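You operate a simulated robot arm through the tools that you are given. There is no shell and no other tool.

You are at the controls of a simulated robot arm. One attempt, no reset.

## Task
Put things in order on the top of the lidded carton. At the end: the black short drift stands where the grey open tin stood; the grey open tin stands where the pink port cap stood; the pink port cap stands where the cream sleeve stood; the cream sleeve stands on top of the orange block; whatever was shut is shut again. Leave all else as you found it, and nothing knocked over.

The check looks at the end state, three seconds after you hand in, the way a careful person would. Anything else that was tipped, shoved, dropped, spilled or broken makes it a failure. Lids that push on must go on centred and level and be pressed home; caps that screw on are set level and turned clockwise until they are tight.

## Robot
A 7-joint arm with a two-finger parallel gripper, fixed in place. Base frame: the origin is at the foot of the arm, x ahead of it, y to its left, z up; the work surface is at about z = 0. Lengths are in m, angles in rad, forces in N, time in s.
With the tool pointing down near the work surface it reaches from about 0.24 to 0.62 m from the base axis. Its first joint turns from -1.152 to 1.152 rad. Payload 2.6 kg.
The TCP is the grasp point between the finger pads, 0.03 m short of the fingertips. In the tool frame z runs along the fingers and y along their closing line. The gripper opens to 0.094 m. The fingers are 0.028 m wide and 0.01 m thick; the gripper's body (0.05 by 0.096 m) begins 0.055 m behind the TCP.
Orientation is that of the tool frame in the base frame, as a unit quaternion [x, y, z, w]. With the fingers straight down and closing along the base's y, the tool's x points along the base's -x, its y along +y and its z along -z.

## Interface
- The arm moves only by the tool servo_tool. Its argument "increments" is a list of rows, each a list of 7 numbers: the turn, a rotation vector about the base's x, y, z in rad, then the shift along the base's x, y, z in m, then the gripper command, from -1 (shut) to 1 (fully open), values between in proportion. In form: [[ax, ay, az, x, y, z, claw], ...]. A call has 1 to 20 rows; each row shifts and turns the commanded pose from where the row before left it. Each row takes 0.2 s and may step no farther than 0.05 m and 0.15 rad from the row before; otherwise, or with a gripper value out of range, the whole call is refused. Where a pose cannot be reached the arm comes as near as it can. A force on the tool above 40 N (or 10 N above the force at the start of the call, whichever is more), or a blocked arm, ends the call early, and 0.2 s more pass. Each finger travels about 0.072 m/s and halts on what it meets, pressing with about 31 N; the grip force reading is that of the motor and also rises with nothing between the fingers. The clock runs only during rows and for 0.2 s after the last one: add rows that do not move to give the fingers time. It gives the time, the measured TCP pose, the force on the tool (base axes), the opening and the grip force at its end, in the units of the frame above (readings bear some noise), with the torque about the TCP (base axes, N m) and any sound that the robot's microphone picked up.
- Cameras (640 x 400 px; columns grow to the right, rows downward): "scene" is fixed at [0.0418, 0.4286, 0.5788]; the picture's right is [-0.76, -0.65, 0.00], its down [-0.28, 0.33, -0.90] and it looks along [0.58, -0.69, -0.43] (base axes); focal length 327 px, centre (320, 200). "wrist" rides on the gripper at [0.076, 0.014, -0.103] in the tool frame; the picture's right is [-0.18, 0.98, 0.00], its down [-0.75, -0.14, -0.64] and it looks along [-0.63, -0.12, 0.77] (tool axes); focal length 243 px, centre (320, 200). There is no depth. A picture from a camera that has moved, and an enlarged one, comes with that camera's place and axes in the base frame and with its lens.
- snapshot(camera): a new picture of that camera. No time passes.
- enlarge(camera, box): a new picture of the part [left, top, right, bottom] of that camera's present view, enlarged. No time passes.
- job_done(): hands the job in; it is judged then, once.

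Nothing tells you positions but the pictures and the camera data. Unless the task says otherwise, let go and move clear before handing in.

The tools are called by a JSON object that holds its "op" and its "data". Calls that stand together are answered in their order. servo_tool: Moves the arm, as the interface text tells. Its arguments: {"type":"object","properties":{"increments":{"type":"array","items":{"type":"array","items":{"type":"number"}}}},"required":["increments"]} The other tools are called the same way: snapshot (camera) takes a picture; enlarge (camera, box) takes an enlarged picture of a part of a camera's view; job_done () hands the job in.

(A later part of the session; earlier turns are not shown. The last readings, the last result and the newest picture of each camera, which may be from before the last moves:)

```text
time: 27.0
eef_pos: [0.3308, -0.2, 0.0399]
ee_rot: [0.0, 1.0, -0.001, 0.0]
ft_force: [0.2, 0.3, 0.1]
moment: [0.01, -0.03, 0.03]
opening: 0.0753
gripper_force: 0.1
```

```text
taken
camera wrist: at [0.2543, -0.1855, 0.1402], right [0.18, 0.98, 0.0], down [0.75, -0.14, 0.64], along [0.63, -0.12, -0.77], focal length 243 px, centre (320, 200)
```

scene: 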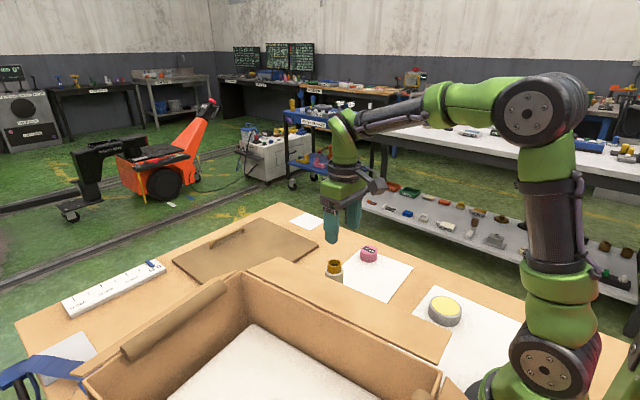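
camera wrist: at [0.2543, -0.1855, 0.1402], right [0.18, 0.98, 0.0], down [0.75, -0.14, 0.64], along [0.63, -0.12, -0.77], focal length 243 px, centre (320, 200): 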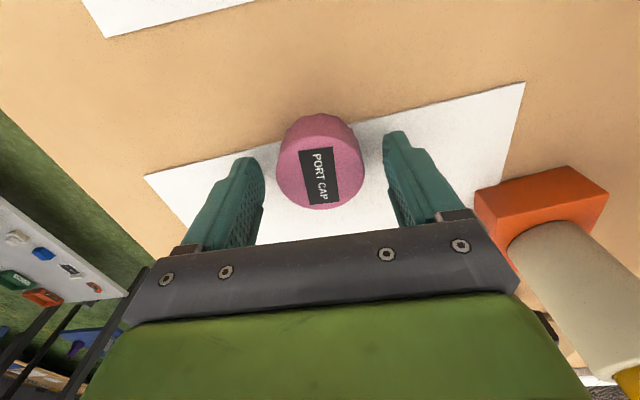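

The cap stands in the sleeve's old place. I'll rise and move back toward the tin to look at it from above.

{"op": "servo_tool", "data": {"increments": [[0, 0, 0, 0, 0, 0.03, 0.6], [0, 0, 0, 0, 0, 0.045, 1], [0, 0, 0, 0, 0, 0.045, 1], [0, 0, 0, -0.03, 0, 0.04, 1], [0, 0, 0, -0.03, 0, 0, 1], [0, 0, 0, -0.03, 0, 0, 1], [0, 0, 0, -0.03, 0, 0, 1], [0, 0, 0, 0, 0, 0, 1]]}}

{"op": "snapshot", "data": {"camera": "wrist"}}

{"op": "snapshot", "data": {"camera": "scene"}}

```text
time: 28.8
eef_pos: [0.2093, -0.2019, 0.2003]
ee_rot: [0.0, 1.0, 0.0, -0.001]
ft_force: [0.2, 0.1, -0.6]
moment: [0.03, 0.0, 0.0]
opening: 0.0942
gripper_force: 0.0
```

```text
taken
camera wrist: at [0.1334, -0.187, 0.3016], right [0.18, 0.98, 0.0], down [0.75, -0.14, 0.64], along [0.63, -0.12, -0.77], focal length 243 px, centre (320, 200)
```

wrist: 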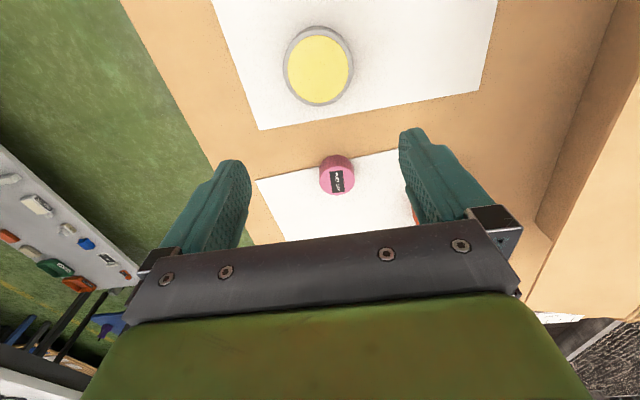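

```text
taken
```

scene: 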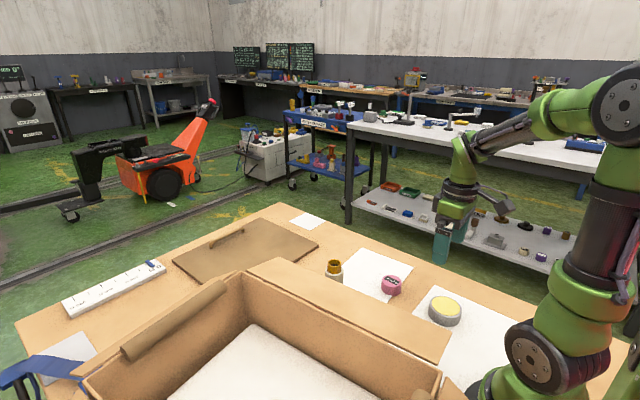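

{"op": "enlarge", "data": {"camera": "wrist", "box": [200, 0, 440, 150]}}

```text
2.67 times, centred on (320, 75) of wrist
camera zoom: at [0.1334, -0.187, 0.3016], right [0.18, 0.98, 0.0], down [0.75, -0.14, 0.64], along [0.63, -0.12, -0.77], focal length 647 px, centre (320, 533)
```

zoom: 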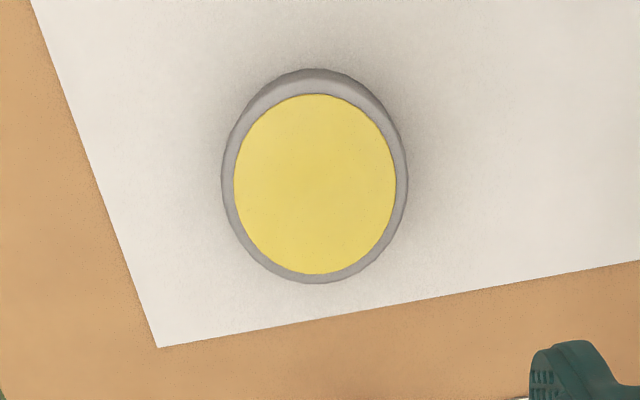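

The tin is about 0.071 m across, centred near (0.189, -0.1995), with its yellow fill almost at the brim, so it must stay level. I'll centre over it and descend partway.

{"op": "servo_tool", "data": {"increments": [[0, 0, 0, -0.0204, 0.0015, -0.02, 1], [0, 0, 0, 0, 0, -0.04, 1], [0, 0, 0, 0, 0, -0.04, 1], [0, 0, 0, 0, 0, -0.03, 1], [0, 0, 0, 0, 0, 0, 1]]}}

{"op": "snapshot", "data": {"camera": "wrist"}}

{"op": "enlarge", "data": {"camera": "scene", "box": [380, 240, 540, 340]}}

```text
time: 30.0
eef_pos: [0.1905, -0.1992, 0.0697]
ee_rot: [0.0, 1.0, 0.0, 0.0]
ft_force: [0.6, 0.2, -0.1]
moment: [0.0, 0.03, -0.01]
opening: 0.094
gripper_force: 0.2
```

```text
taken
camera wrist: at [0.1144, -0.1839, 0.1701], right [0.18, 0.98, 0.0], down [0.75, -0.14, 0.64], along [0.63, -0.12, -0.77], focal length 243 px, centre (320, 200)
```

wrist: 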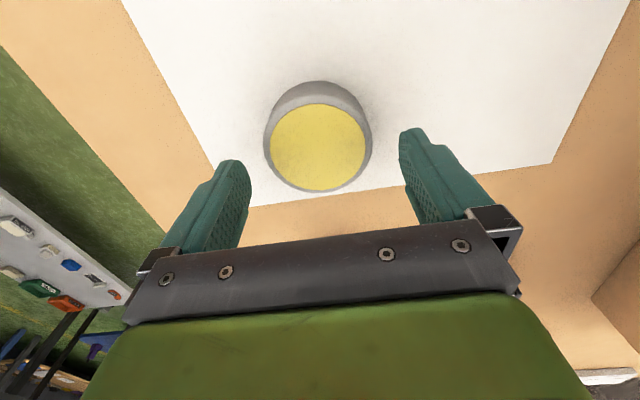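

```text
4.00 times, centred on (460, 290) of scene
camera zoom: at [0.0418, 0.4286, 0.5788], right [-0.76, -0.65, 0.0], down [-0.28, 0.33, -0.9], along [0.58, -0.69, -0.43], focal length 1308 px, centre (-240, -160)
```

zoom: 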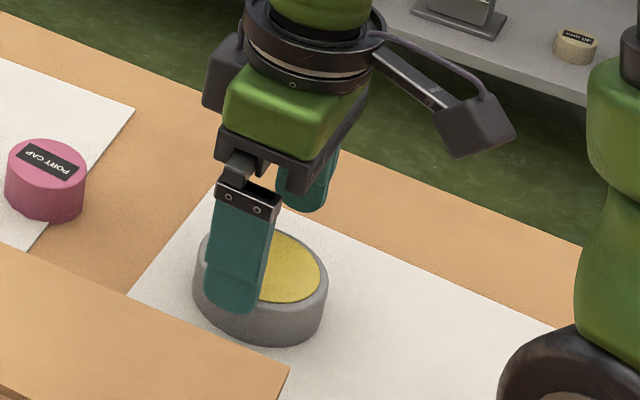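

The tin sits between the fingers, offset by about 1.5 mm. I'll correct, go down to tool height 0.036 and close slowly on it.

{"op": "servo_tool", "data": {"increments": [[0, 0, 0, -0.001, -0.0015, -0.015, 1], [0, 0, 0, 0, 0, -0.012, 1], [0, 0, 0, 0, 0, -0.004, 1], [0, 0, 0, 0, 0, 0, 1], [0, 0, 0, 0, 0, 0, 0.8], [0, 0, 0, 0, 0, 0, 0.65], [0, 0, 0, 0, 0, 0, 0.5], [0, 0, 0, 0, 0, 0, 0.35], [0, 0, 0, 0, 0, 0, 0.3], [0, 0, 0, 0, 0, 0, 0.3]]}}

{"op": "snapshot", "data": {"camera": "wrist"}}

```text
time: 32.2
eef_pos: [0.19, -0.1999, 0.0384]
ee_rot: [0.0, 1.0, 0.0, 0.0]
ft_force: [-0.4, 0.9, 0.3]
moment: [0.11, 0.04, -0.03]
opening: 0.069
gripper_force: 30.5
```

```text
taken
camera wrist: at [0.1139, -0.1857, 0.1401], right [0.18, 0.98, 0.0], down [0.75, -0.14, 0.64], along [0.63, -0.12, -0.77], focal length 243 px, centre (320, 200)
```

wrist: 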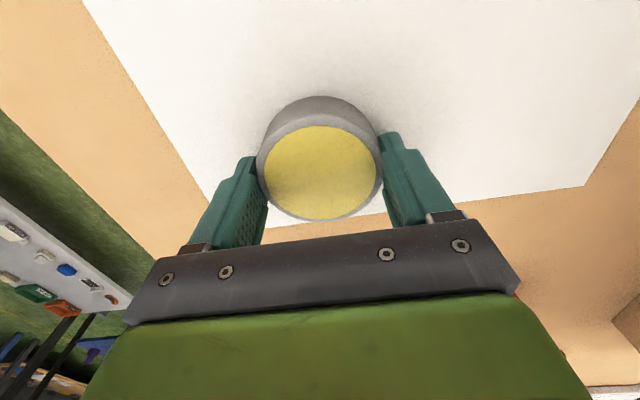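

The tin is held (opening 0.069), and its original place is about (0.1895, -0.1998). I'll lift gently and check that it's level.

{"op": "servo_tool", "data": {"increments": [[0, 0, 0, 0, 0, 0.003, 0.3], [0, 0, 0, 0, 0, 0.005, 0.3], [0, 0, 0, 0, 0, 0.008, 0.3], [0, 0, 0, 0, 0, 0.008, 0.3], [0, 0, 0, 0, 0, 0.004, 0.3], [0, 0, 0, 0, 0, 0, 0.3]]}}

{"op": "snapshot", "data": {"camera": "wrist"}}

{"op": "enlarge", "data": {"camera": "scene", "box": [380, 240, 540, 340]}}

```text
time: 33.6
eef_pos: [0.1882, -0.2003, 0.0677]
ee_rot: [0.0, 1.0, 0.0, 0.0]
ft_force: [-0.4, 0.2, -3.6]
moment: [0.04, 0.04, 0.02]
opening: 0.0692
gripper_force: 31.5
```

```text
taken
camera wrist: at [0.1132, -0.1856, 0.1682], right [0.18, 0.98, 0.0], down [0.75, -0.14, 0.64], along [0.63, -0.12, -0.77], focal length 243 px, centre (320, 200)
```

wrist: 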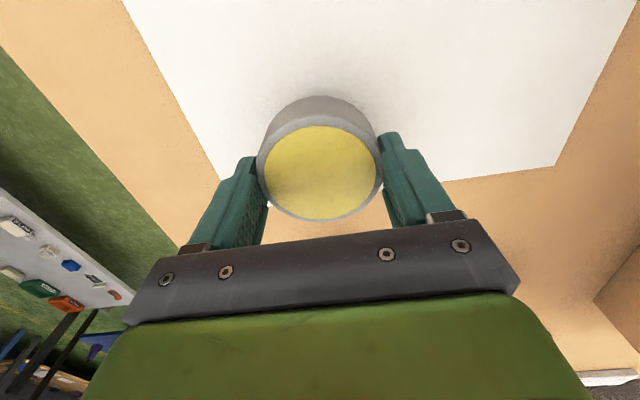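

```text
4.00 times, centred on (460, 290) of scene
camera zoom: at [0.0418, 0.4286, 0.5789], right [-0.76, -0.65, 0.0], down [-0.28, 0.33, -0.9], along [0.58, -0.69, -0.43], focal length 1308 px, centre (-240, -160)
```

zoom: 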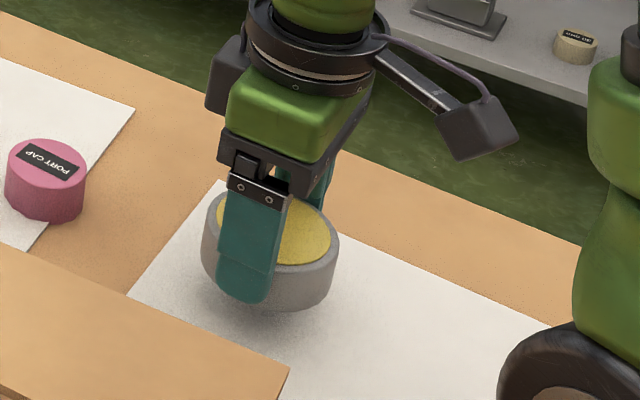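

The tin is level and clear of the sheet. I'll raise it to about 0.12 and carry it smoothly over to the cap's old place at (0.450, -0.279).

{"op": "servo_tool", "data": {"increments": [[0, 0, 0, 0, 0, 0.006, 0.3], [0, 0, 0, 0, 0, 0.012, 0.3], [0, 0, 0, 0, 0, 0.018, 0.3], [0, 0, 0, 0, 0, 0.014, 0.3], [0, 0, 0, 0, 0, 0.008, 0.3], [0, 0, 0, 0.00765, -0.00233, 0, 0.3], [0, 0, 0, 0.0134, -0.00407, 0, 0.3], [0, 0, 0, 0.01914, -0.00581, 0, 0.3], [0, 0, 0, 0.02296, -0.00698, 0, 0.3], [0, 0, 0, 0.02488, -0.00756, 0, 0.3], [0, 0, 0, 0.02488, -0.00756, 0, 0.3], [0, 0, 0, 0.02488, -0.00756, 0, 0.3], [0, 0, 0, 0.02488, -0.00756, 0, 0.3], [0, 0, 0, 0.02488, -0.00756, 0, 0.3], [0, 0, 0, 0.02488, -0.00756, 0, 0.3], [0, 0, 0, 0.01914, -0.00581, 0, 0.3], [0, 0, 0, 0.01435, -0.00436, 0, 0.3], [0, 0, 0, 0.00957, -0.00291, 0, 0.3], [0, 0, 0, 0.00574, -0.00174, 0, 0.3], [0, 0, 0, 0, 0, 0, 0.3]]}}

{"op": "snapshot", "data": {"camera": "wrist"}}

{"op": "enlarge", "data": {"camera": "scene", "box": [310, 180, 470, 320]}}

```text
time: 37.8
eef_pos: [0.4512, -0.2807, 0.1256]
ee_rot: [0.0, 1.0, 0.0, 0.0]
ft_force: [-0.8, -0.3, -3.7]
moment: [0.0, 0.02, -0.01]
opening: 0.0691
gripper_force: 31.5
```

```text
taken
camera wrist: at [0.3746, -0.266, 0.2263], right [0.18, 0.98, 0.0], down [0.75, -0.14, 0.64], along [0.63, -0.12, -0.77], focal length 243 px, centre (320, 200)
```

wrist: 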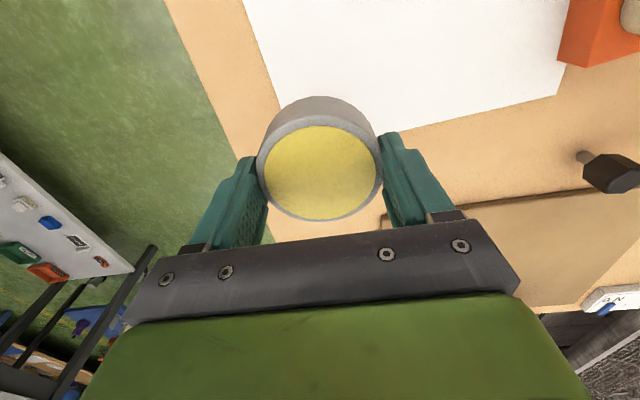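

```text
2.86 times, centred on (390, 250) of scene
camera zoom: at [0.0418, 0.4285, 0.5789], right [-0.76, -0.65, 0.0], down [-0.28, 0.33, -0.9], along [0.58, -0.69, -0.43], focal length 934 px, centre (120, 57)
```

zoom: 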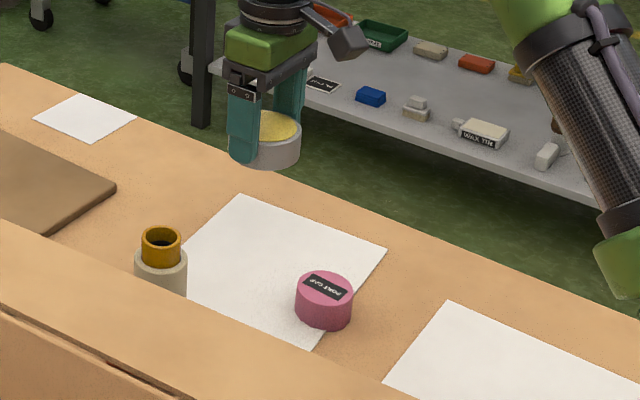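

The tin is over the target (tool 0.4506, -0.280). I'll lower it to a few millimetres above the sheet, then check.

{"op": "servo_tool", "data": {"increments": [[0, 0, 0, 0, 0.001, -0.008, 0.3], [0, 0, 0, 0, 0, -0.016, 0.3], [0, 0, 0, 0, 0, -0.02, 0.3], [0, 0, 0, 0, 0, -0.018, 0.3], [0, 0, 0, 0, 0, -0.011, 0.3], [0, 0, 0, 0, 0, -0.007, 0.3], [0, 0, 0, 0, 0, 0, 0.3]]}}

{"op": "snapshot", "data": {"camera": "wrist"}}

```text
time: 39.4
eef_pos: [0.4494, -0.2794, 0.0429]
ee_rot: [0.0, 1.0, 0.0, -0.001]
ft_force: [-0.6, -0.6, -4.0]
moment: [0.0, -0.03, 0.01]
opening: 0.0688
gripper_force: 30.9
```

```text
taken
camera wrist: at [0.3739, -0.2648, 0.1446], right [0.18, 0.98, 0.0], down [0.75, -0.14, 0.64], along [0.63, -0.12, -0.77], focal length 243 px, centre (320, 200)
```

wrist: 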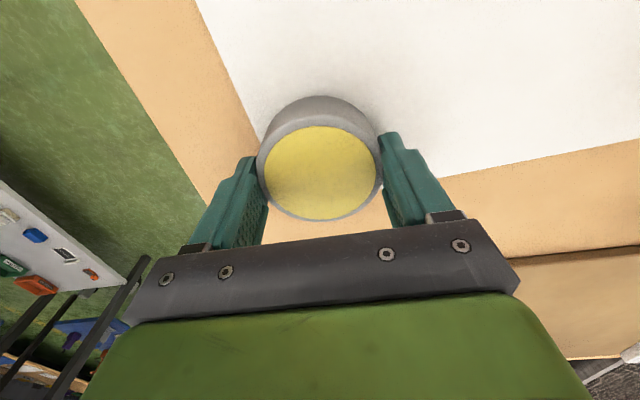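

The tin is about 4.5 mm above the surface. I'll creep down until contact.

{"op": "servo_tool", "data": {"increments": [[0, 0, 0, 0.0004, 0, -0.002, 0.3], [0, 0, 0, 0, 0, -0.001, 0.3], [0, 0, 0, 0, 0, -0.0007, 0.3], [0, 0, 0, 0, 0, 0, 0.3]]}}

```text
time: 40.4
eef_pos: [0.4509, -0.2809, 0.0397]
ee_rot: [0.0, 1.0, -0.001, 0.0]
ft_force: [-0.1, 0.9, -4.4]
moment: [0.0, 0.01, 0.04]
opening: 0.069
gripper_force: 31.4
```

{"op": "servo_tool", "data": {"increments": [[0, 0, 0, 0, 0, -0.0007, 0.3], [0, 0, 0, 0, 0, -0.0005, 0.3], [0, 0, 0, 0, 0, 0, 0.3]]}}

{"op": "snapshot", "data": {"camera": "wrist"}}

```text
time: 41.2
eef_pos: [0.4491, -0.2783, 0.0388]
ee_rot: [0.0, 1.0, 0.0, 0.0]
ft_force: [-0.3, 0.2, -4.8]
moment: [-0.02, -0.03, 0.03]
opening: 0.069
gripper_force: 31.0
```

```text
taken
camera wrist: at [0.3747, -0.265, 0.141], right [0.18, 0.98, 0.0], down [0.75, -0.14, 0.64], along [0.63, -0.12, -0.77], focal length 243 px, centre (320, 200)
```

wrist: 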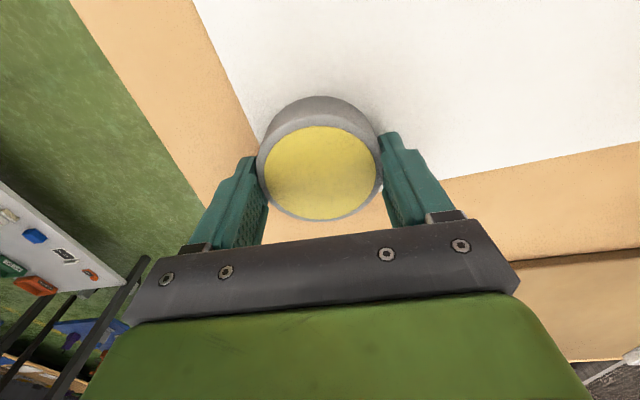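

{"op": "servo_tool", "data": {"increments": [[0, 0, 0, 0, 0, -0.0006, 0.3], [0, 0, 0, 0, 0, -0.0005, 0.3], [0, 0, 0, 0, 0, 0, 0.3]]}}

```text
time: 42.0
eef_pos: [0.4504, -0.2785, 0.0387]
ee_rot: [0.0, 1.0, -0.001, 0.0]
ft_force: [-0.1, 0.6, -0.6]
moment: [0.04, 0.12, -0.04]
opening: 0.0686
gripper_force: 30.9
```

The tin's weight is now carried by the surface. I'll open slowly.

{"op": "servo_tool", "data": {"increments": [[0, 0, 0, 0, 0, 0, 0.45], [0, 0, 0, 0, 0, 0, 0.55], [0, 0, 0, 0, 0, 0, 0.75], [0, 0, 0, 0, 0, 0, 1], [0, 0, 0, 0, 0, 0, 1], [0, 0, 0, 0, 0, 0, 1]]}}

{"op": "snapshot", "data": {"camera": "wrist"}}

```text
time: 43.4
eef_pos: [0.451, -0.2787, 0.0394]
ee_rot: [0.0, 1.0, 0.0, 0.0]
ft_force: [0.2, 0.2, 0.7]
moment: [0.01, 0.0, -0.02]
opening: 0.0939
gripper_force: 0.1
```

```text
taken
camera wrist: at [0.3747, -0.2646, 0.1399], right [0.18, 0.98, 0.0], down [0.75, -0.14, 0.64], along [0.63, -0.12, -0.77], focal length 243 px, centre (320, 200)
```

wrist: 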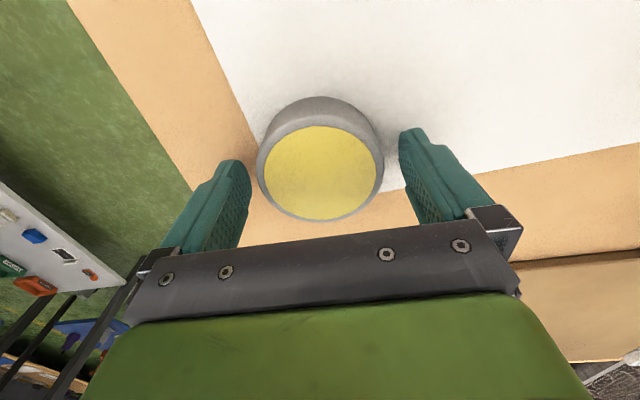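

The tin stands in the cap's old place. I'll rise straight up, then travel high toward the black drift to inspect it.

{"op": "servo_tool", "data": {"increments": [[0, 0, 0, 0, 0, 0.02, 1], [0, 0, 0, 0, 0, 0.04, 1], [0, 0, 0, 0, 0, 0.05, 1], [0, 0, 0, 0, 0, 0.05, 1], [0, 0, 0, 0.01, 0.04, 0.02, 1], [0, 0, 0, 0.01, 0.045, 0, 1], [0, 0, 0, 0.01, 0.045, 0, 1], [0, 0, 0, 0.015, 0.045, 0, 1], [0, 0, 0, 0.015, 0.045, 0, 1], [0, 0, 0, 0, 0.025, 0, 1], [0, 0, 0, 0, 0, 0, 1]]}}

{"op": "snapshot", "data": {"camera": "wrist"}}

{"op": "enlarge", "data": {"camera": "wrist", "box": [220, 40, 460, 190]}}

{"op": "snapshot", "data": {"camera": "scene"}}

```text
time: 45.8
eef_pos: [0.5107, -0.0337, 0.2188]
ee_rot: [0.0, 1.0, 0.0, 0.0]
ft_force: [0.0, -0.6, -0.6]
moment: [-0.01, -0.01, 0.01]
opening: 0.0939
gripper_force: 0.1
```

```text
taken
camera wrist: at [0.4355, -0.0192, 0.3191], right [0.18, 0.98, 0.0], down [0.75, -0.14, 0.64], along [0.63, -0.12, -0.77], focal length 243 px, centre (320, 200)
```

wrist: 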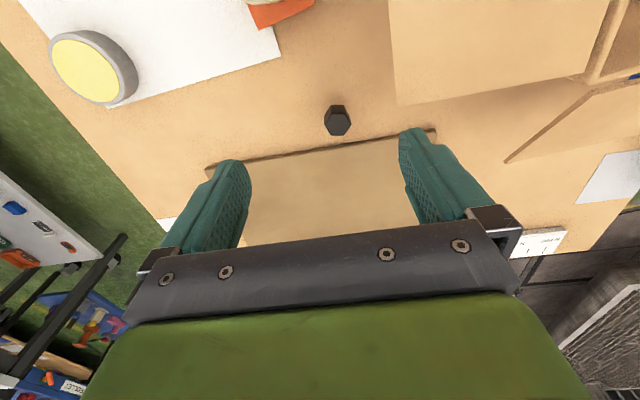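

```text
2.67 times, centred on (340, 115) of wrist
camera zoom: at [0.4355, -0.0192, 0.3191], right [0.18, 0.98, 0.0], down [0.75, -0.14, 0.64], along [0.63, -0.12, -0.77], focal length 647 px, centre (267, 427)
```

zoom: 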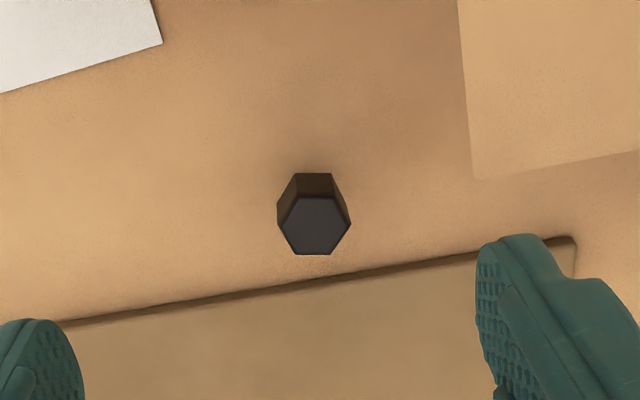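

```text
taken
```

scene: 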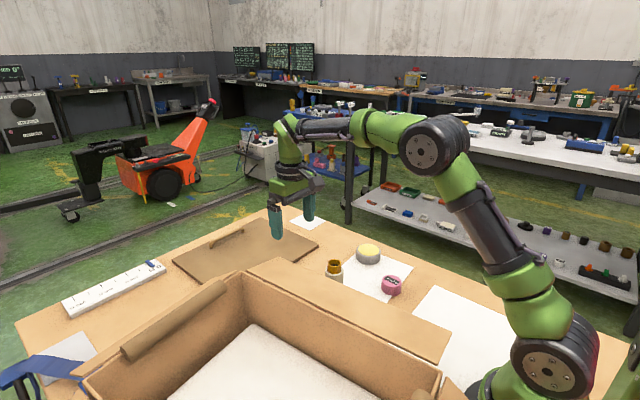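

The drift appears as a black hex head on a thin grey shank, standing shank-down just in front of the brown board, so it will be tippy. I need a lower side view before gripping; I'll drop down well clear of it, to the -y side.

{"op": "servo_tool", "data": {"increments": [[0, 0, 0, -0.002, -0.03, 0, 0.4], [0, 0, 0, -0.003, -0.035, 0, 0], [0, 0, 0, -0.003, -0.035, -0.02, -0.4], [0, 0, 0, -0.003, 0, -0.03, -0.4], [0, 0, 0, 0, 0, -0.03, -0.4], [0, 0, 0, 0, 0, 0, -0.4]]}}

{"op": "snapshot", "data": {"camera": "wrist"}}

{"op": "enlarge", "data": {"camera": "wrist", "box": [380, 60, 540, 190]}}

```text
time: 47.2
eef_pos: [0.4991, -0.1353, 0.1392]
ee_rot: [-0.001, 1.0, 0.0, 0.0]
ft_force: [1.2, -0.7, 0.4]
moment: [0.0, 0.01, -0.02]
opening: 0.028
gripper_force: 0.0
```

```text
taken
camera wrist: at [0.4218, -0.1194, 0.2407], right [0.18, 0.98, 0.0], down [0.75, -0.14, 0.64], along [0.63, -0.12, -0.77], focal length 243 px, centre (320, 200)
```

wrist: 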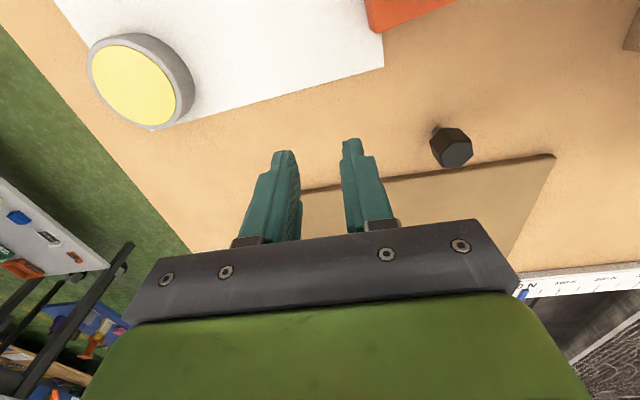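

```text
3.08 times, centred on (460, 125) of wrist
camera zoom: at [0.4218, -0.1194, 0.2407], right [0.18, 0.98, 0.0], down [0.75, -0.14, 0.64], along [0.63, -0.12, -0.77], focal length 746 px, centre (-111, 431)
```

zoom: 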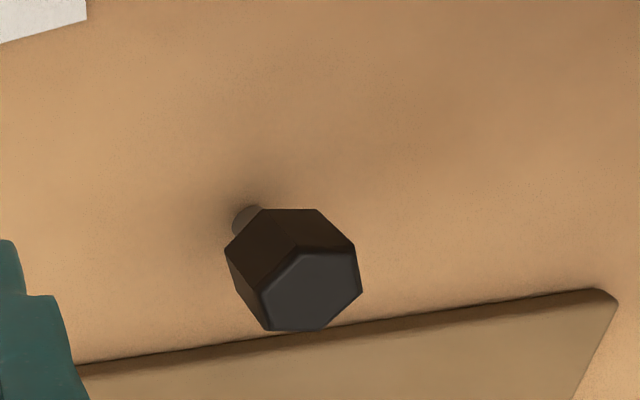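

The drift is a hex head (0.026 m across flats, z 0.022–0.049) on a thin shank at about (0.550, -0.0185), with its flats turned about 20° from my fingers. I'll go up, move above it, turn the gripper +20° and open to about 0.06.

{"op": "servo_tool", "data": {"increments": [[0, 0, 0, 0, 0, 0.04, -0.4], [0, 0, 0, 0, 0.01, 0.03, 0], [0, 0, 0.1163, 0.018, 0.035, 0, 0.28], [0, 0, 0.1163, 0.018, 0.035, 0, 0.28], [0, 0, 0.1164, 0.02, 0.0363, 0, 0.28], [0, 0, 0, 0, 0, 0, 0.28], [0, 0, 0, 0, 0, 0, 0.28]]}}

{"op": "snapshot", "data": {"camera": "wrist"}}

{"op": "enlarge", "data": {"camera": "wrist", "box": [220, 40, 420, 200]}}

```text
time: 48.8
eef_pos: [0.5546, -0.018, 0.2095]
ee_rot: [-0.174, 0.985, 0.0, 0.0]
ft_force: [-0.5, -0.2, -0.3]
moment: [-0.01, -0.02, 0.02]
opening: 0.0603
gripper_force: 0.0
```

```text
taken
camera wrist: at [0.4787, -0.0294, 0.31], right [-0.16, 0.99, 0.0], down [0.76, 0.13, 0.64], along [0.63, 0.11, -0.77], focal length 243 px, centre (320, 200)
```

wrist: 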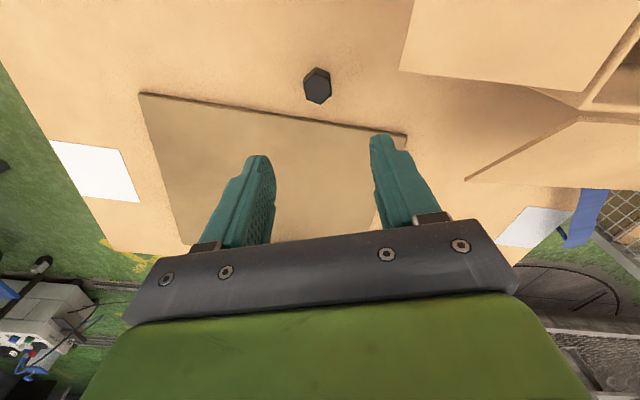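

```text
2.50 times, centred on (320, 120) of wrist
camera zoom: at [0.4787, -0.0294, 0.31], right [-0.16, 0.99, 0.0], down [0.76, 0.13, 0.64], along [0.63, 0.11, -0.77], focal length 606 px, centre (320, 400)
```

zoom: 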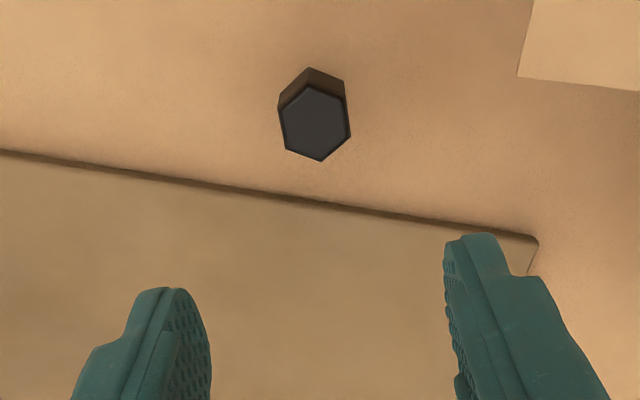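

The drift's centre is confirmed at about (0.5495, -0.019) and its flats line up with the turned fingers. I'll descend partway and check again.

{"op": "servo_tool", "data": {"increments": [[0, 0, 0, -0.0016, -0.0009, -0.03, 0.28], [0, 0, 0, 0, 0, -0.04, 0.28], [0, 0, 0, 0, 0, -0.035, 0.28], [0, 0, 0, 0, 0, -0.015, 0.28], [0, 0, 0, 0, 0, 0, 0.28]]}}

{"op": "snapshot", "data": {"camera": "wrist"}}

{"op": "enlarge", "data": {"camera": "wrist", "box": [240, 60, 400, 200]}}

{"op": "enlarge", "data": {"camera": "scene", "box": [220, 160, 380, 300]}}

```text
time: 50.0
eef_pos: [0.5529, -0.0196, 0.0868]
ee_rot: [-0.173, 0.985, 0.001, 0.0]
ft_force: [-0.6, 0.0, -1.2]
moment: [-0.02, 0.0, -0.03]
opening: 0.0603
gripper_force: 0.1
```

```text
taken
camera wrist: at [0.4765, -0.0316, 0.1886], right [-0.16, 0.99, 0.0], down [0.76, 0.12, 0.64], along [0.63, 0.1, -0.77], focal length 243 px, centre (320, 200)
```

wrist: 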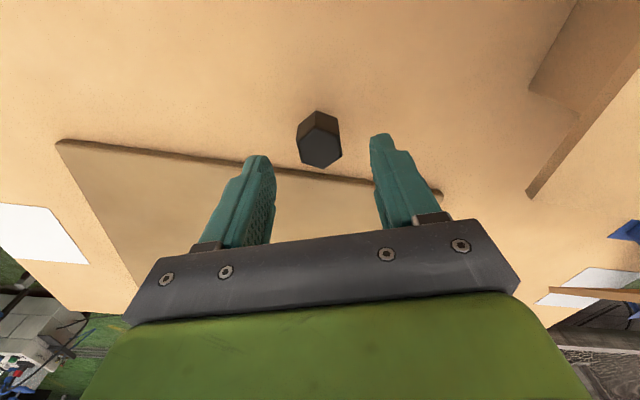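

```text
2.86 times, centred on (320, 130) of wrist
camera zoom: at [0.4765, -0.0316, 0.1886], right [-0.16, 0.99, 0.0], down [0.76, 0.12, 0.64], along [0.63, 0.1, -0.77], focal length 693 px, centre (320, 400)
```

zoom: 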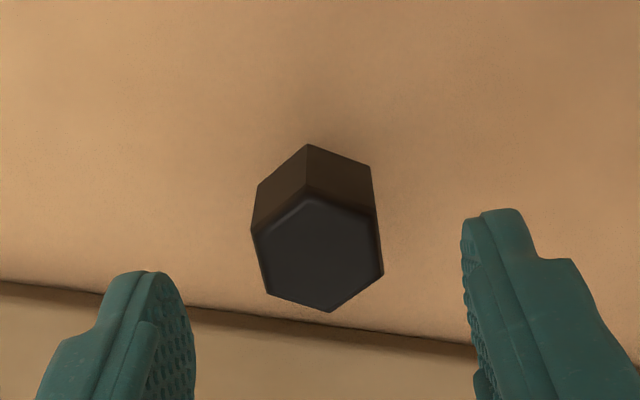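

```text
2.86 times, centred on (300, 230) of scene
camera zoom: at [0.0418, 0.4286, 0.5788], right [-0.76, -0.65, 0.0], down [-0.28, 0.33, -0.9], along [0.58, -0.69, -0.43], focal length 934 px, centre (377, 114)
```

zoom: 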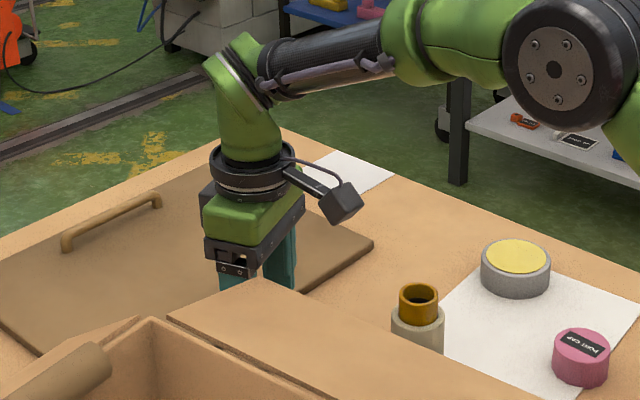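

Everything is consistent; the gripper body clears the flap corner by about 1 cm. I'll descend to tool height 0.047 and close slowly on the hex head.

{"op": "servo_tool", "data": {"increments": [[0, 0, 0, 0, 0, -0.015, 0.28], [0, 0, 0, 0, 0, -0.015, 0.28], [0, 0, 0, 0, 0, -0.0085, 0.28], [0, 0, 0, 0, 0, 0, 0.28], [0, 0, 0, 0, 0, 0, 0.28]]}}

{"op": "snapshot", "data": {"camera": "wrist"}}

{"op": "enlarge", "data": {"camera": "wrist", "box": [240, 80, 420, 240]}}

```text
time: 51.2
eef_pos: [0.5517, -0.02, 0.0503]
ee_rot: [-0.173, 0.985, 0.0, 0.0]
ft_force: [-0.4, -0.6, 0.2]
moment: [-0.04, 0.02, 0.01]
opening: 0.0602
gripper_force: 0.1
```

```text
taken
camera wrist: at [0.4767, -0.032, 0.1516], right [-0.16, 0.99, 0.0], down [0.76, 0.12, 0.64], along [0.63, 0.1, -0.77], focal length 243 px, centre (320, 200)
```

wrist: 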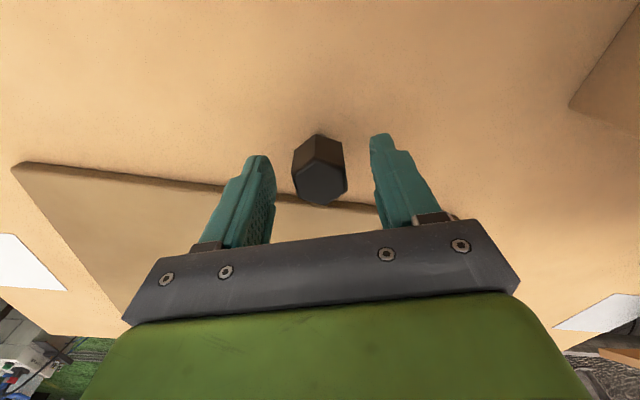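

```text
2.50 times, centred on (330, 160) of wrist
camera zoom: at [0.4767, -0.032, 0.1516], right [-0.16, 0.99, 0.0], down [0.76, 0.12, 0.64], along [0.63, 0.1, -0.77], focal length 606 px, centre (295, 300)
```

zoom: 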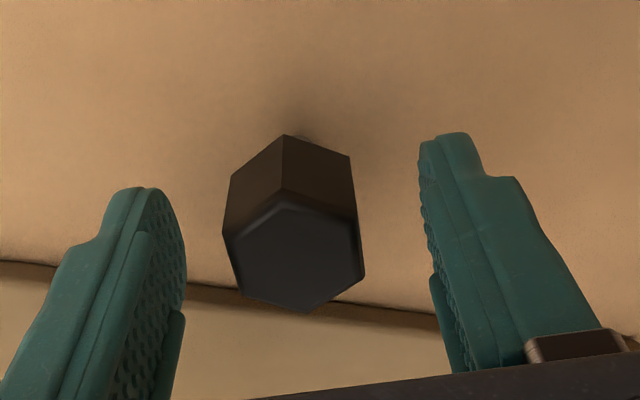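

The drift sits about 1.5 mm off the mid-line between the fingers. I'll correct that and close in small steps so it isn't tipped.

{"op": "servo_tool", "data": {"increments": [[0, 0, 0, 0.0005, -0.0014, -0.0015, 0.28], [0, 0, 0, 0, 0, 0, 0.1], [0, 0, 0, 0, 0, 0, -0.1], [0, 0, 0, 0, 0, 0, -0.2], [0, 0, 0, 0, 0, 0, -0.2]]}}

{"op": "enlarge", "data": {"camera": "wrist", "box": [240, 80, 420, 240]}}

```text
time: 52.4
eef_pos: [0.5537, -0.0216, 0.0493]
ee_rot: [-0.173, 0.985, 0.0, 0.0]
ft_force: [-0.6, -0.1, 0.1]
moment: [-0.01, 0.04, 0.01]
opening: 0.0377
gripper_force: 0.0
```

```text
2.50 times, centred on (330, 160) of wrist
camera zoom: at [0.4773, -0.0331, 0.1503], right [-0.16, 0.99, 0.0], down [0.76, 0.12, 0.64], along [0.63, 0.1, -0.77], focal length 606 px, centre (295, 300)
```

zoom: 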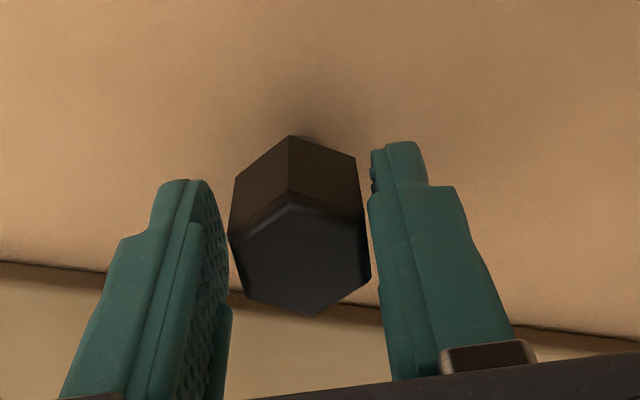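

The gaps look about equal on both sides. I'll continue closing in small steps until gripped.

{"op": "servo_tool", "data": {"increments": [[0, 0, 0, 0, 0, 0, -0.25], [0, 0, 0, 0, 0, 0, -0.3], [0, 0, 0, 0, 0, 0, -0.35], [0, 0, 0, 0, 0, 0, -0.4], [0, 0, 0, 0, 0, 0, -0.45], [0, 0, 0, 0, 0, 0, -0.5], [0, 0, 0, 0, 0, 0, -0.6], [0, 0, 0, 0, 0, 0, -0.6]]}}

{"op": "enlarge", "data": {"camera": "wrist", "box": [240, 80, 420, 240]}}

```text
time: 54.2
eef_pos: [0.5543, -0.0214, 0.0492]
ee_rot: [-0.173, 0.985, 0.001, 0.001]
ft_force: [-0.8, 0.8, 0.4]
moment: [0.03, 0.03, 0.0]
opening: 0.0316
gripper_force: 31.4
```

```text
2.50 times, centred on (330, 160) of wrist
camera zoom: at [0.4773, -0.033, 0.1504], right [-0.16, 0.99, 0.0], down [0.76, 0.12, 0.64], along [0.63, 0.1, -0.77], focal length 606 px, centre (295, 300)
```

zoom: 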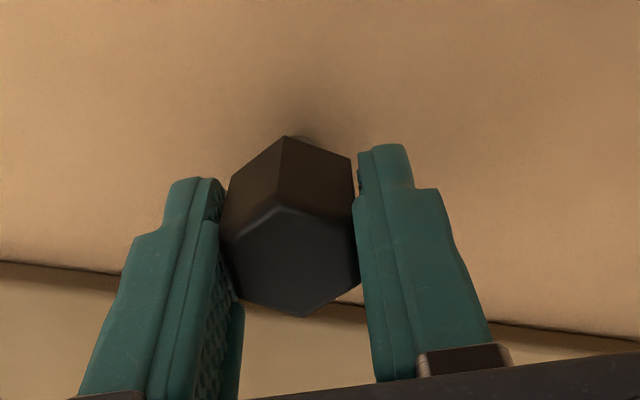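

The grip reads 0.0316 m, a little wider than my estimate, so the head may taper outward below. I'll lift a few millimetres and check that it hangs straight.

{"op": "servo_tool", "data": {"increments": [[0, 0, 0, 0, 0, 0.003, -0.6], [0, 0, 0, 0, 0, 0.004, -0.6], [0, 0, 0, 0, 0, 0.005, -0.6], [0, 0, 0, 0, 0, 0, -0.6]]}}

{"op": "snapshot", "data": {"camera": "wrist"}}

{"op": "enlarge", "data": {"camera": "wrist", "box": [240, 80, 420, 240]}}

```text
time: 55.2
eef_pos: [0.5551, -0.0211, 0.0617]
ee_rot: [-0.174, 0.985, -0.001, 0.0]
ft_force: [0.0, -0.7, -1.1]
moment: [0.01, 0.04, -0.02]
opening: 0.0316
gripper_force: 31.0
```

```text
taken
camera wrist: at [0.4784, -0.0334, 0.1628], right [-0.16, 0.99, 0.0], down [0.76, 0.13, 0.64], along [0.63, 0.1, -0.77], focal length 243 px, centre (320, 200)
```

wrist: 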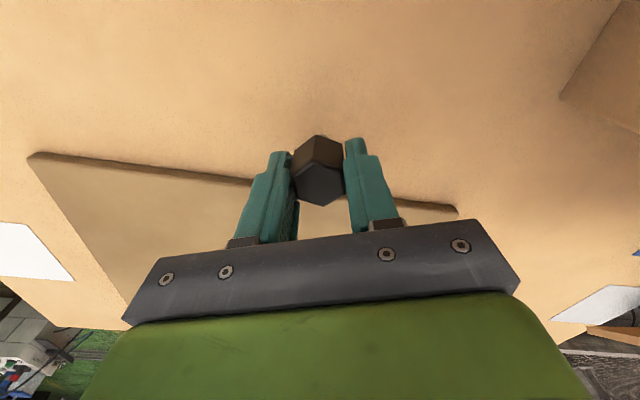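

```text
2.50 times, centred on (330, 160) of wrist
camera zoom: at [0.4784, -0.0334, 0.1628], right [-0.16, 0.99, 0.0], down [0.76, 0.13, 0.64], along [0.63, 0.1, -0.77], focal length 606 px, centre (295, 300)
```

zoom: 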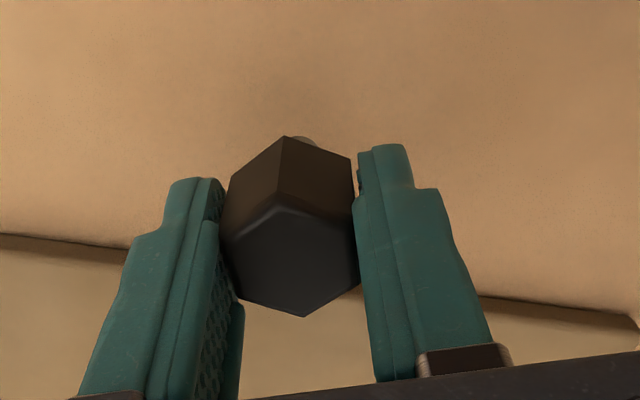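

The drift came up straight with the grip. I'll raise it well above the sleeve and flap, then carry it to the tin's old place at (0.1895, -0.1998).

{"op": "servo_tool", "data": {"increments": [[0, 0, 0, 0, 0, 0.01, -0.6], [0, 0, 0, 0, 0, 0.02, -0.6], [0, 0, 0, 0, 0, 0.03, -0.6], [0, 0, 0, 0, 0, 0.04, -0.6], [0, 0, 0, 0, 0, 0.03, -0.6], [0, 0, 0, 0, 0, 0.02, -0.6], [0, 0, 0, 0, 0, 0, -0.6]]}}

{"op": "snapshot", "data": {"camera": "scene"}}

{"op": "enlarge", "data": {"camera": "scene", "box": [230, 130, 350, 250]}}

```text
time: 56.8
eef_pos: [0.5553, -0.0214, 0.209]
ee_rot: [-0.173, 0.985, 0.0, 0.0]
ft_force: [-0.8, -0.2, -2.3]
moment: [-0.03, -0.03, -0.04]
opening: 0.0315
gripper_force: 31.4
```

```text
taken
```

scene: 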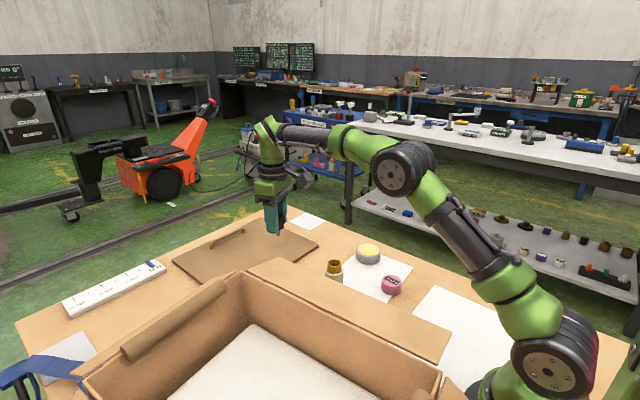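

```text
3.33 times, centred on (290, 190) of scene
camera zoom: at [0.0418, 0.4286, 0.5788], right [-0.76, -0.65, 0.0], down [-0.28, 0.33, -0.9], along [0.58, -0.69, -0.43], focal length 1090 px, centre (420, 233)
```

zoom: 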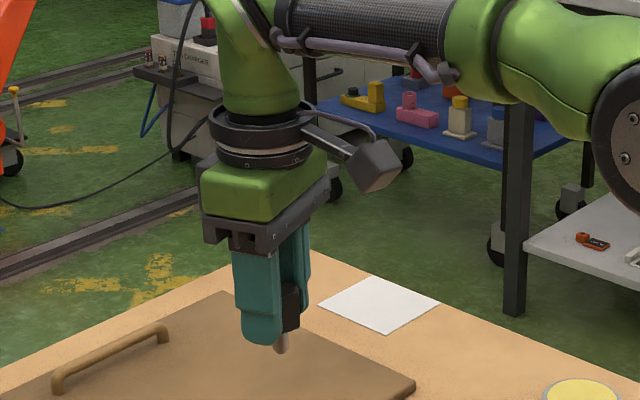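

The drift hangs vertically, shank down. I'll carry it across at this height.

{"op": "servo_tool", "data": {"increments": [[0, 0, 0, -0.00897, -0.00441, 0, -0.6], [0, 0, 0, -0.01795, -0.00883, 0, -0.6], [0, 0, 0, -0.02692, -0.01324, 0, -0.6], [0, 0, 0, -0.03141, -0.01545, 0, -0.6], [0, 0, 0, -0.03141, -0.01545, 0, -0.6], [0, 0, 0, -0.03141, -0.01545, 0, -0.6], [0, 0, 0, -0.03141, -0.01545, 0, -0.6], [0, 0, 0, -0.03141, -0.01545, 0, -0.6], [0, 0, 0, -0.03141, -0.01545, 0, -0.6], [0, 0, 0, -0.03141, -0.01545, 0, -0.6], [0, 0, 0, -0.03141, -0.01545, 0, -0.6], [0, 0, 0, -0.02692, -0.01324, 0, -0.6], [0, 0, 0, -0.01795, -0.00883, 0, -0.6], [0, 0, 0, -0.00897, -0.00441, 0, -0.6], [0, 0, 0, -0.0039, -0.0019, 0, -0.6], [0, 0, 0, 0, 0, 0, -0.6], [0, 0, 0, 0, 0, 0, -0.6]]}}

{"op": "snapshot", "data": {"camera": "wrist"}}

{"op": "snapshot", "data": {"camera": "scene"}}

{"op": "enlarge", "data": {"camera": "scene", "box": [400, 190, 520, 310]}}

```text
time: 60.4
eef_pos: [0.1921, -0.1993, 0.2109]
ee_rot: [-0.174, 0.985, 0.0, 0.0]
ft_force: [0.5, -0.1, -1.4]
moment: [0.0, -0.02, -0.03]
opening: 0.0316
gripper_force: 31.5
```

```text
taken
camera wrist: at [0.1159, -0.2119, 0.3122], right [-0.16, 0.99, 0.0], down [0.76, 0.12, 0.64], along [0.63, 0.1, -0.77], focal length 243 px, centre (320, 200)
```

wrist: 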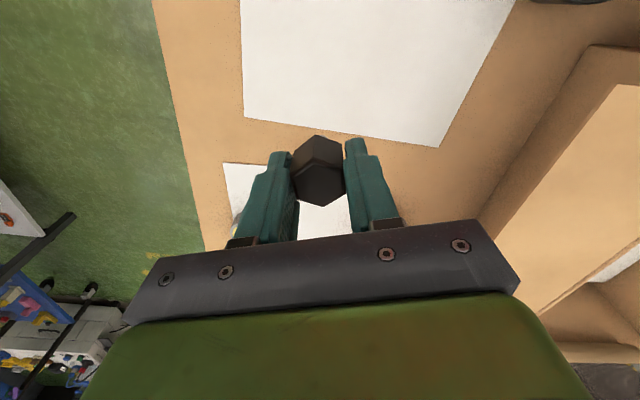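

```text
taken
```

scene: 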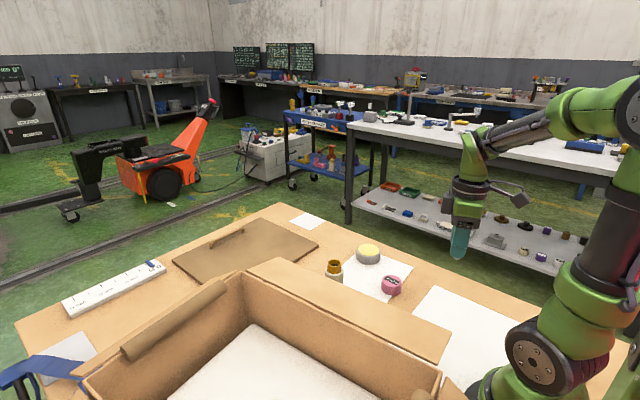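

```text
3.33 times, centred on (460, 250) of scene
camera zoom: at [0.0418, 0.4286, 0.5788], right [-0.76, -0.65, 0.0], down [-0.28, 0.33, -0.9], along [0.58, -0.69, -0.43], focal length 1090 px, centre (-147, 33)
```

zoom: 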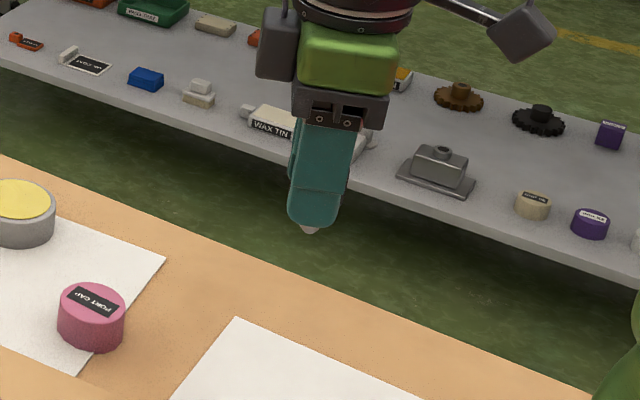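

The drift is over the target (tool 0.1921, -0.1991). I'll lower it to about 1 cm above the sheet.

{"op": "servo_tool", "data": {"increments": [[0, 0, 0, -0.0003, 0, -0.02, -0.6], [0, 0, 0, 0, 0, -0.035, -0.6], [0, 0, 0, 0, 0, -0.035, -0.6], [0, 0, 0, 0, 0, -0.03, -0.6], [0, 0, 0, 0, 0, -0.02, -0.6], [0, 0, 0, 0, 0, -0.01, -0.6], [0, 0, 0, 0, 0, 0, -0.6], [0, 0, 0, 0, 0, 0, -0.6]]}}

{"op": "snapshot", "data": {"camera": "wrist"}}

{"op": "enlarge", "data": {"camera": "scene", "box": [400, 240, 520, 340]}}

```text
time: 62.2
eef_pos: [0.1915, -0.2, 0.0596]
ee_rot: [-0.174, 0.985, 0.0, 0.0]
ft_force: [0.6, 0.9, -1.0]
moment: [-0.02, 0.02, -0.01]
opening: 0.0314
gripper_force: 31.3
```

```text
taken
camera wrist: at [0.1163, -0.2108, 0.1617], right [-0.16, 0.99, 0.0], down [0.76, 0.12, 0.64], along [0.63, 0.1, -0.77], focal length 243 px, centre (320, 200)
```

wrist: 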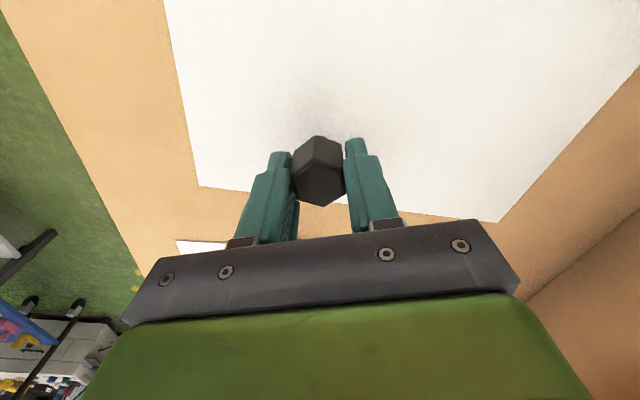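

```text
4.00 times, centred on (460, 290) of scene
camera zoom: at [0.0418, 0.4286, 0.5788], right [-0.76, -0.65, 0.0], down [-0.28, 0.33, -0.9], along [0.58, -0.69, -0.43], focal length 1308 px, centre (-240, -160)
```

zoom: 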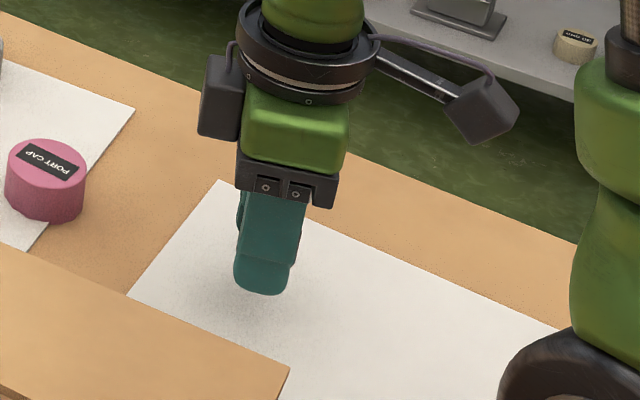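

About 11 mm remain. I'll correct by a millimetre and lower most of that, then creep.

{"op": "servo_tool", "data": {"increments": [[0, 0, 0, -0.0008, -0.0011, -0.004, -0.6], [0, 0, 0, 0, 0, -0.003, -0.6], [0, 0, 0, 0, 0, -0.0015, -0.6], [0, 0, 0, 0, 0, -0.0005, -0.6], [0, 0, 0, 0, 0, 0, -0.6], [0, 0, 0, 0, 0, 0, -0.6]]}}

{"op": "snapshot", "data": {"camera": "wrist"}}

```text
time: 63.6
eef_pos: [0.1896, -0.2007, 0.0508]
ee_rot: [-0.174, 0.985, -0.001, 0.001]
ft_force: [0.3, -0.2, -1.4]
moment: [-0.02, 0.01, 0.0]
opening: 0.0317
gripper_force: 30.5
```

```text
taken
camera wrist: at [0.1141, -0.2126, 0.1524], right [-0.16, 0.99, 0.0], down [0.76, 0.12, 0.64], along [0.63, 0.1, -0.77], focal length 243 px, centre (320, 200)
```

wrist: 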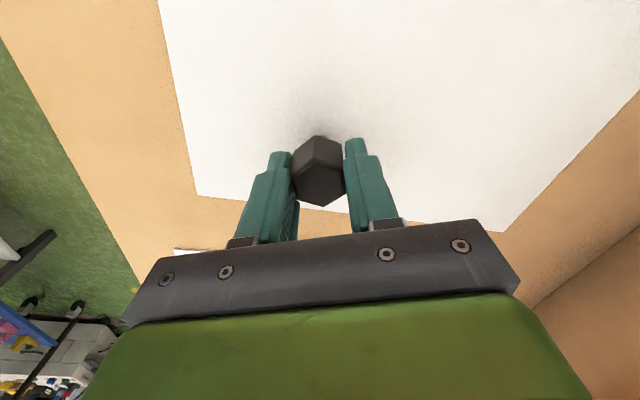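

{"op": "servo_tool", "data": {"increments": [[0, 0, 0, 0.001, 0.0005, -0.0006, -0.6], [0, 0, 0, 0, 0, -0.0006, -0.6], [0, 0, 0, 0, 0, 0, -0.6]]}}

```text
time: 64.4
eef_pos: [0.1916, -0.1995, 0.05]
ee_rot: [-0.174, 0.985, 0.0, 0.001]
ft_force: [-0.4, 0.6, -0.8]
moment: [0.0, 0.02, 0.01]
opening: 0.0317
gripper_force: 30.5
```

{"op": "servo_tool", "data": {"increments": [[0, 0, 0, 0, 0, -0.0005, -0.6], [0, 0, 0, 0, 0, 0, -0.6]]}}

{"op": "snapshot", "data": {"camera": "wrist"}}

```text
time: 65.0
eef_pos: [0.1909, -0.1988, 0.0501]
ee_rot: [-0.174, 0.985, 0.0, -0.001]
ft_force: [0.5, -0.1, -0.6]
moment: [0.01, 0.0, -0.02]
opening: 0.0317
gripper_force: 30.6
```

```text
taken
camera wrist: at [0.1152, -0.2121, 0.1511], right [-0.16, 0.99, 0.0], down [0.76, 0.12, 0.64], along [0.63, 0.1, -0.77], focal length 243 px, centre (320, 200)
```

wrist: 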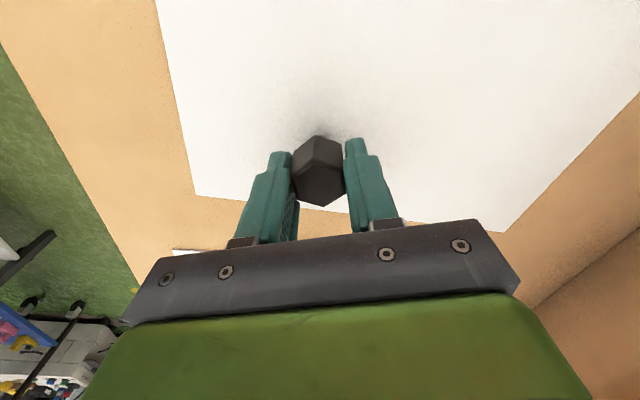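

{"op": "servo_tool", "data": {"increments": [[0, 0, 0, 0, 0, -0.0005, -0.6], [0, 0, 0, 0, 0, 0, -0.6], [0, 0, 0, 0, 0, 0, -0.6]]}}

```text
time: 65.8
eef_pos: [0.1924, -0.2005, 0.0489]
ee_rot: [-0.173, 0.985, 0.0, 0.0]
ft_force: [-0.4, 0.4, -1.2]
moment: [0.02, -0.03, -0.01]
opening: 0.0315
gripper_force: 31.3
```

{"op": "servo_tool", "data": {"increments": [[0, 0, 0, 0, 0, -0.0005, -0.6], [0, 0, 0, 0, 0, 0, -0.6], [0, 0, 0, 0, 0, 0, -0.6]]}}

{"op": "snapshot", "data": {"camera": "wrist"}}

```text
time: 66.6
eef_pos: [0.1906, -0.2007, 0.0486]
ee_rot: [-0.173, 0.985, 0.001, 0.0]
ft_force: [0.2, 0.4, 1.6]
moment: [0.0, -0.03, 0.01]
opening: 0.0316
gripper_force: 31.1
```

```text
taken
camera wrist: at [0.115, -0.2117, 0.1502], right [-0.16, 0.99, 0.0], down [0.76, 0.13, 0.64], along [0.63, 0.1, -0.77], focal length 243 px, centre (320, 200)
```

wrist: 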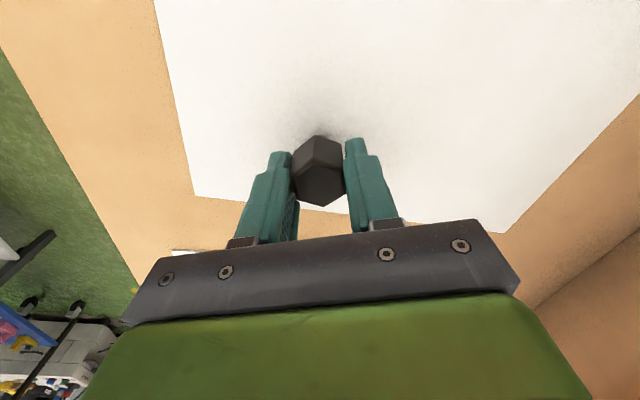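

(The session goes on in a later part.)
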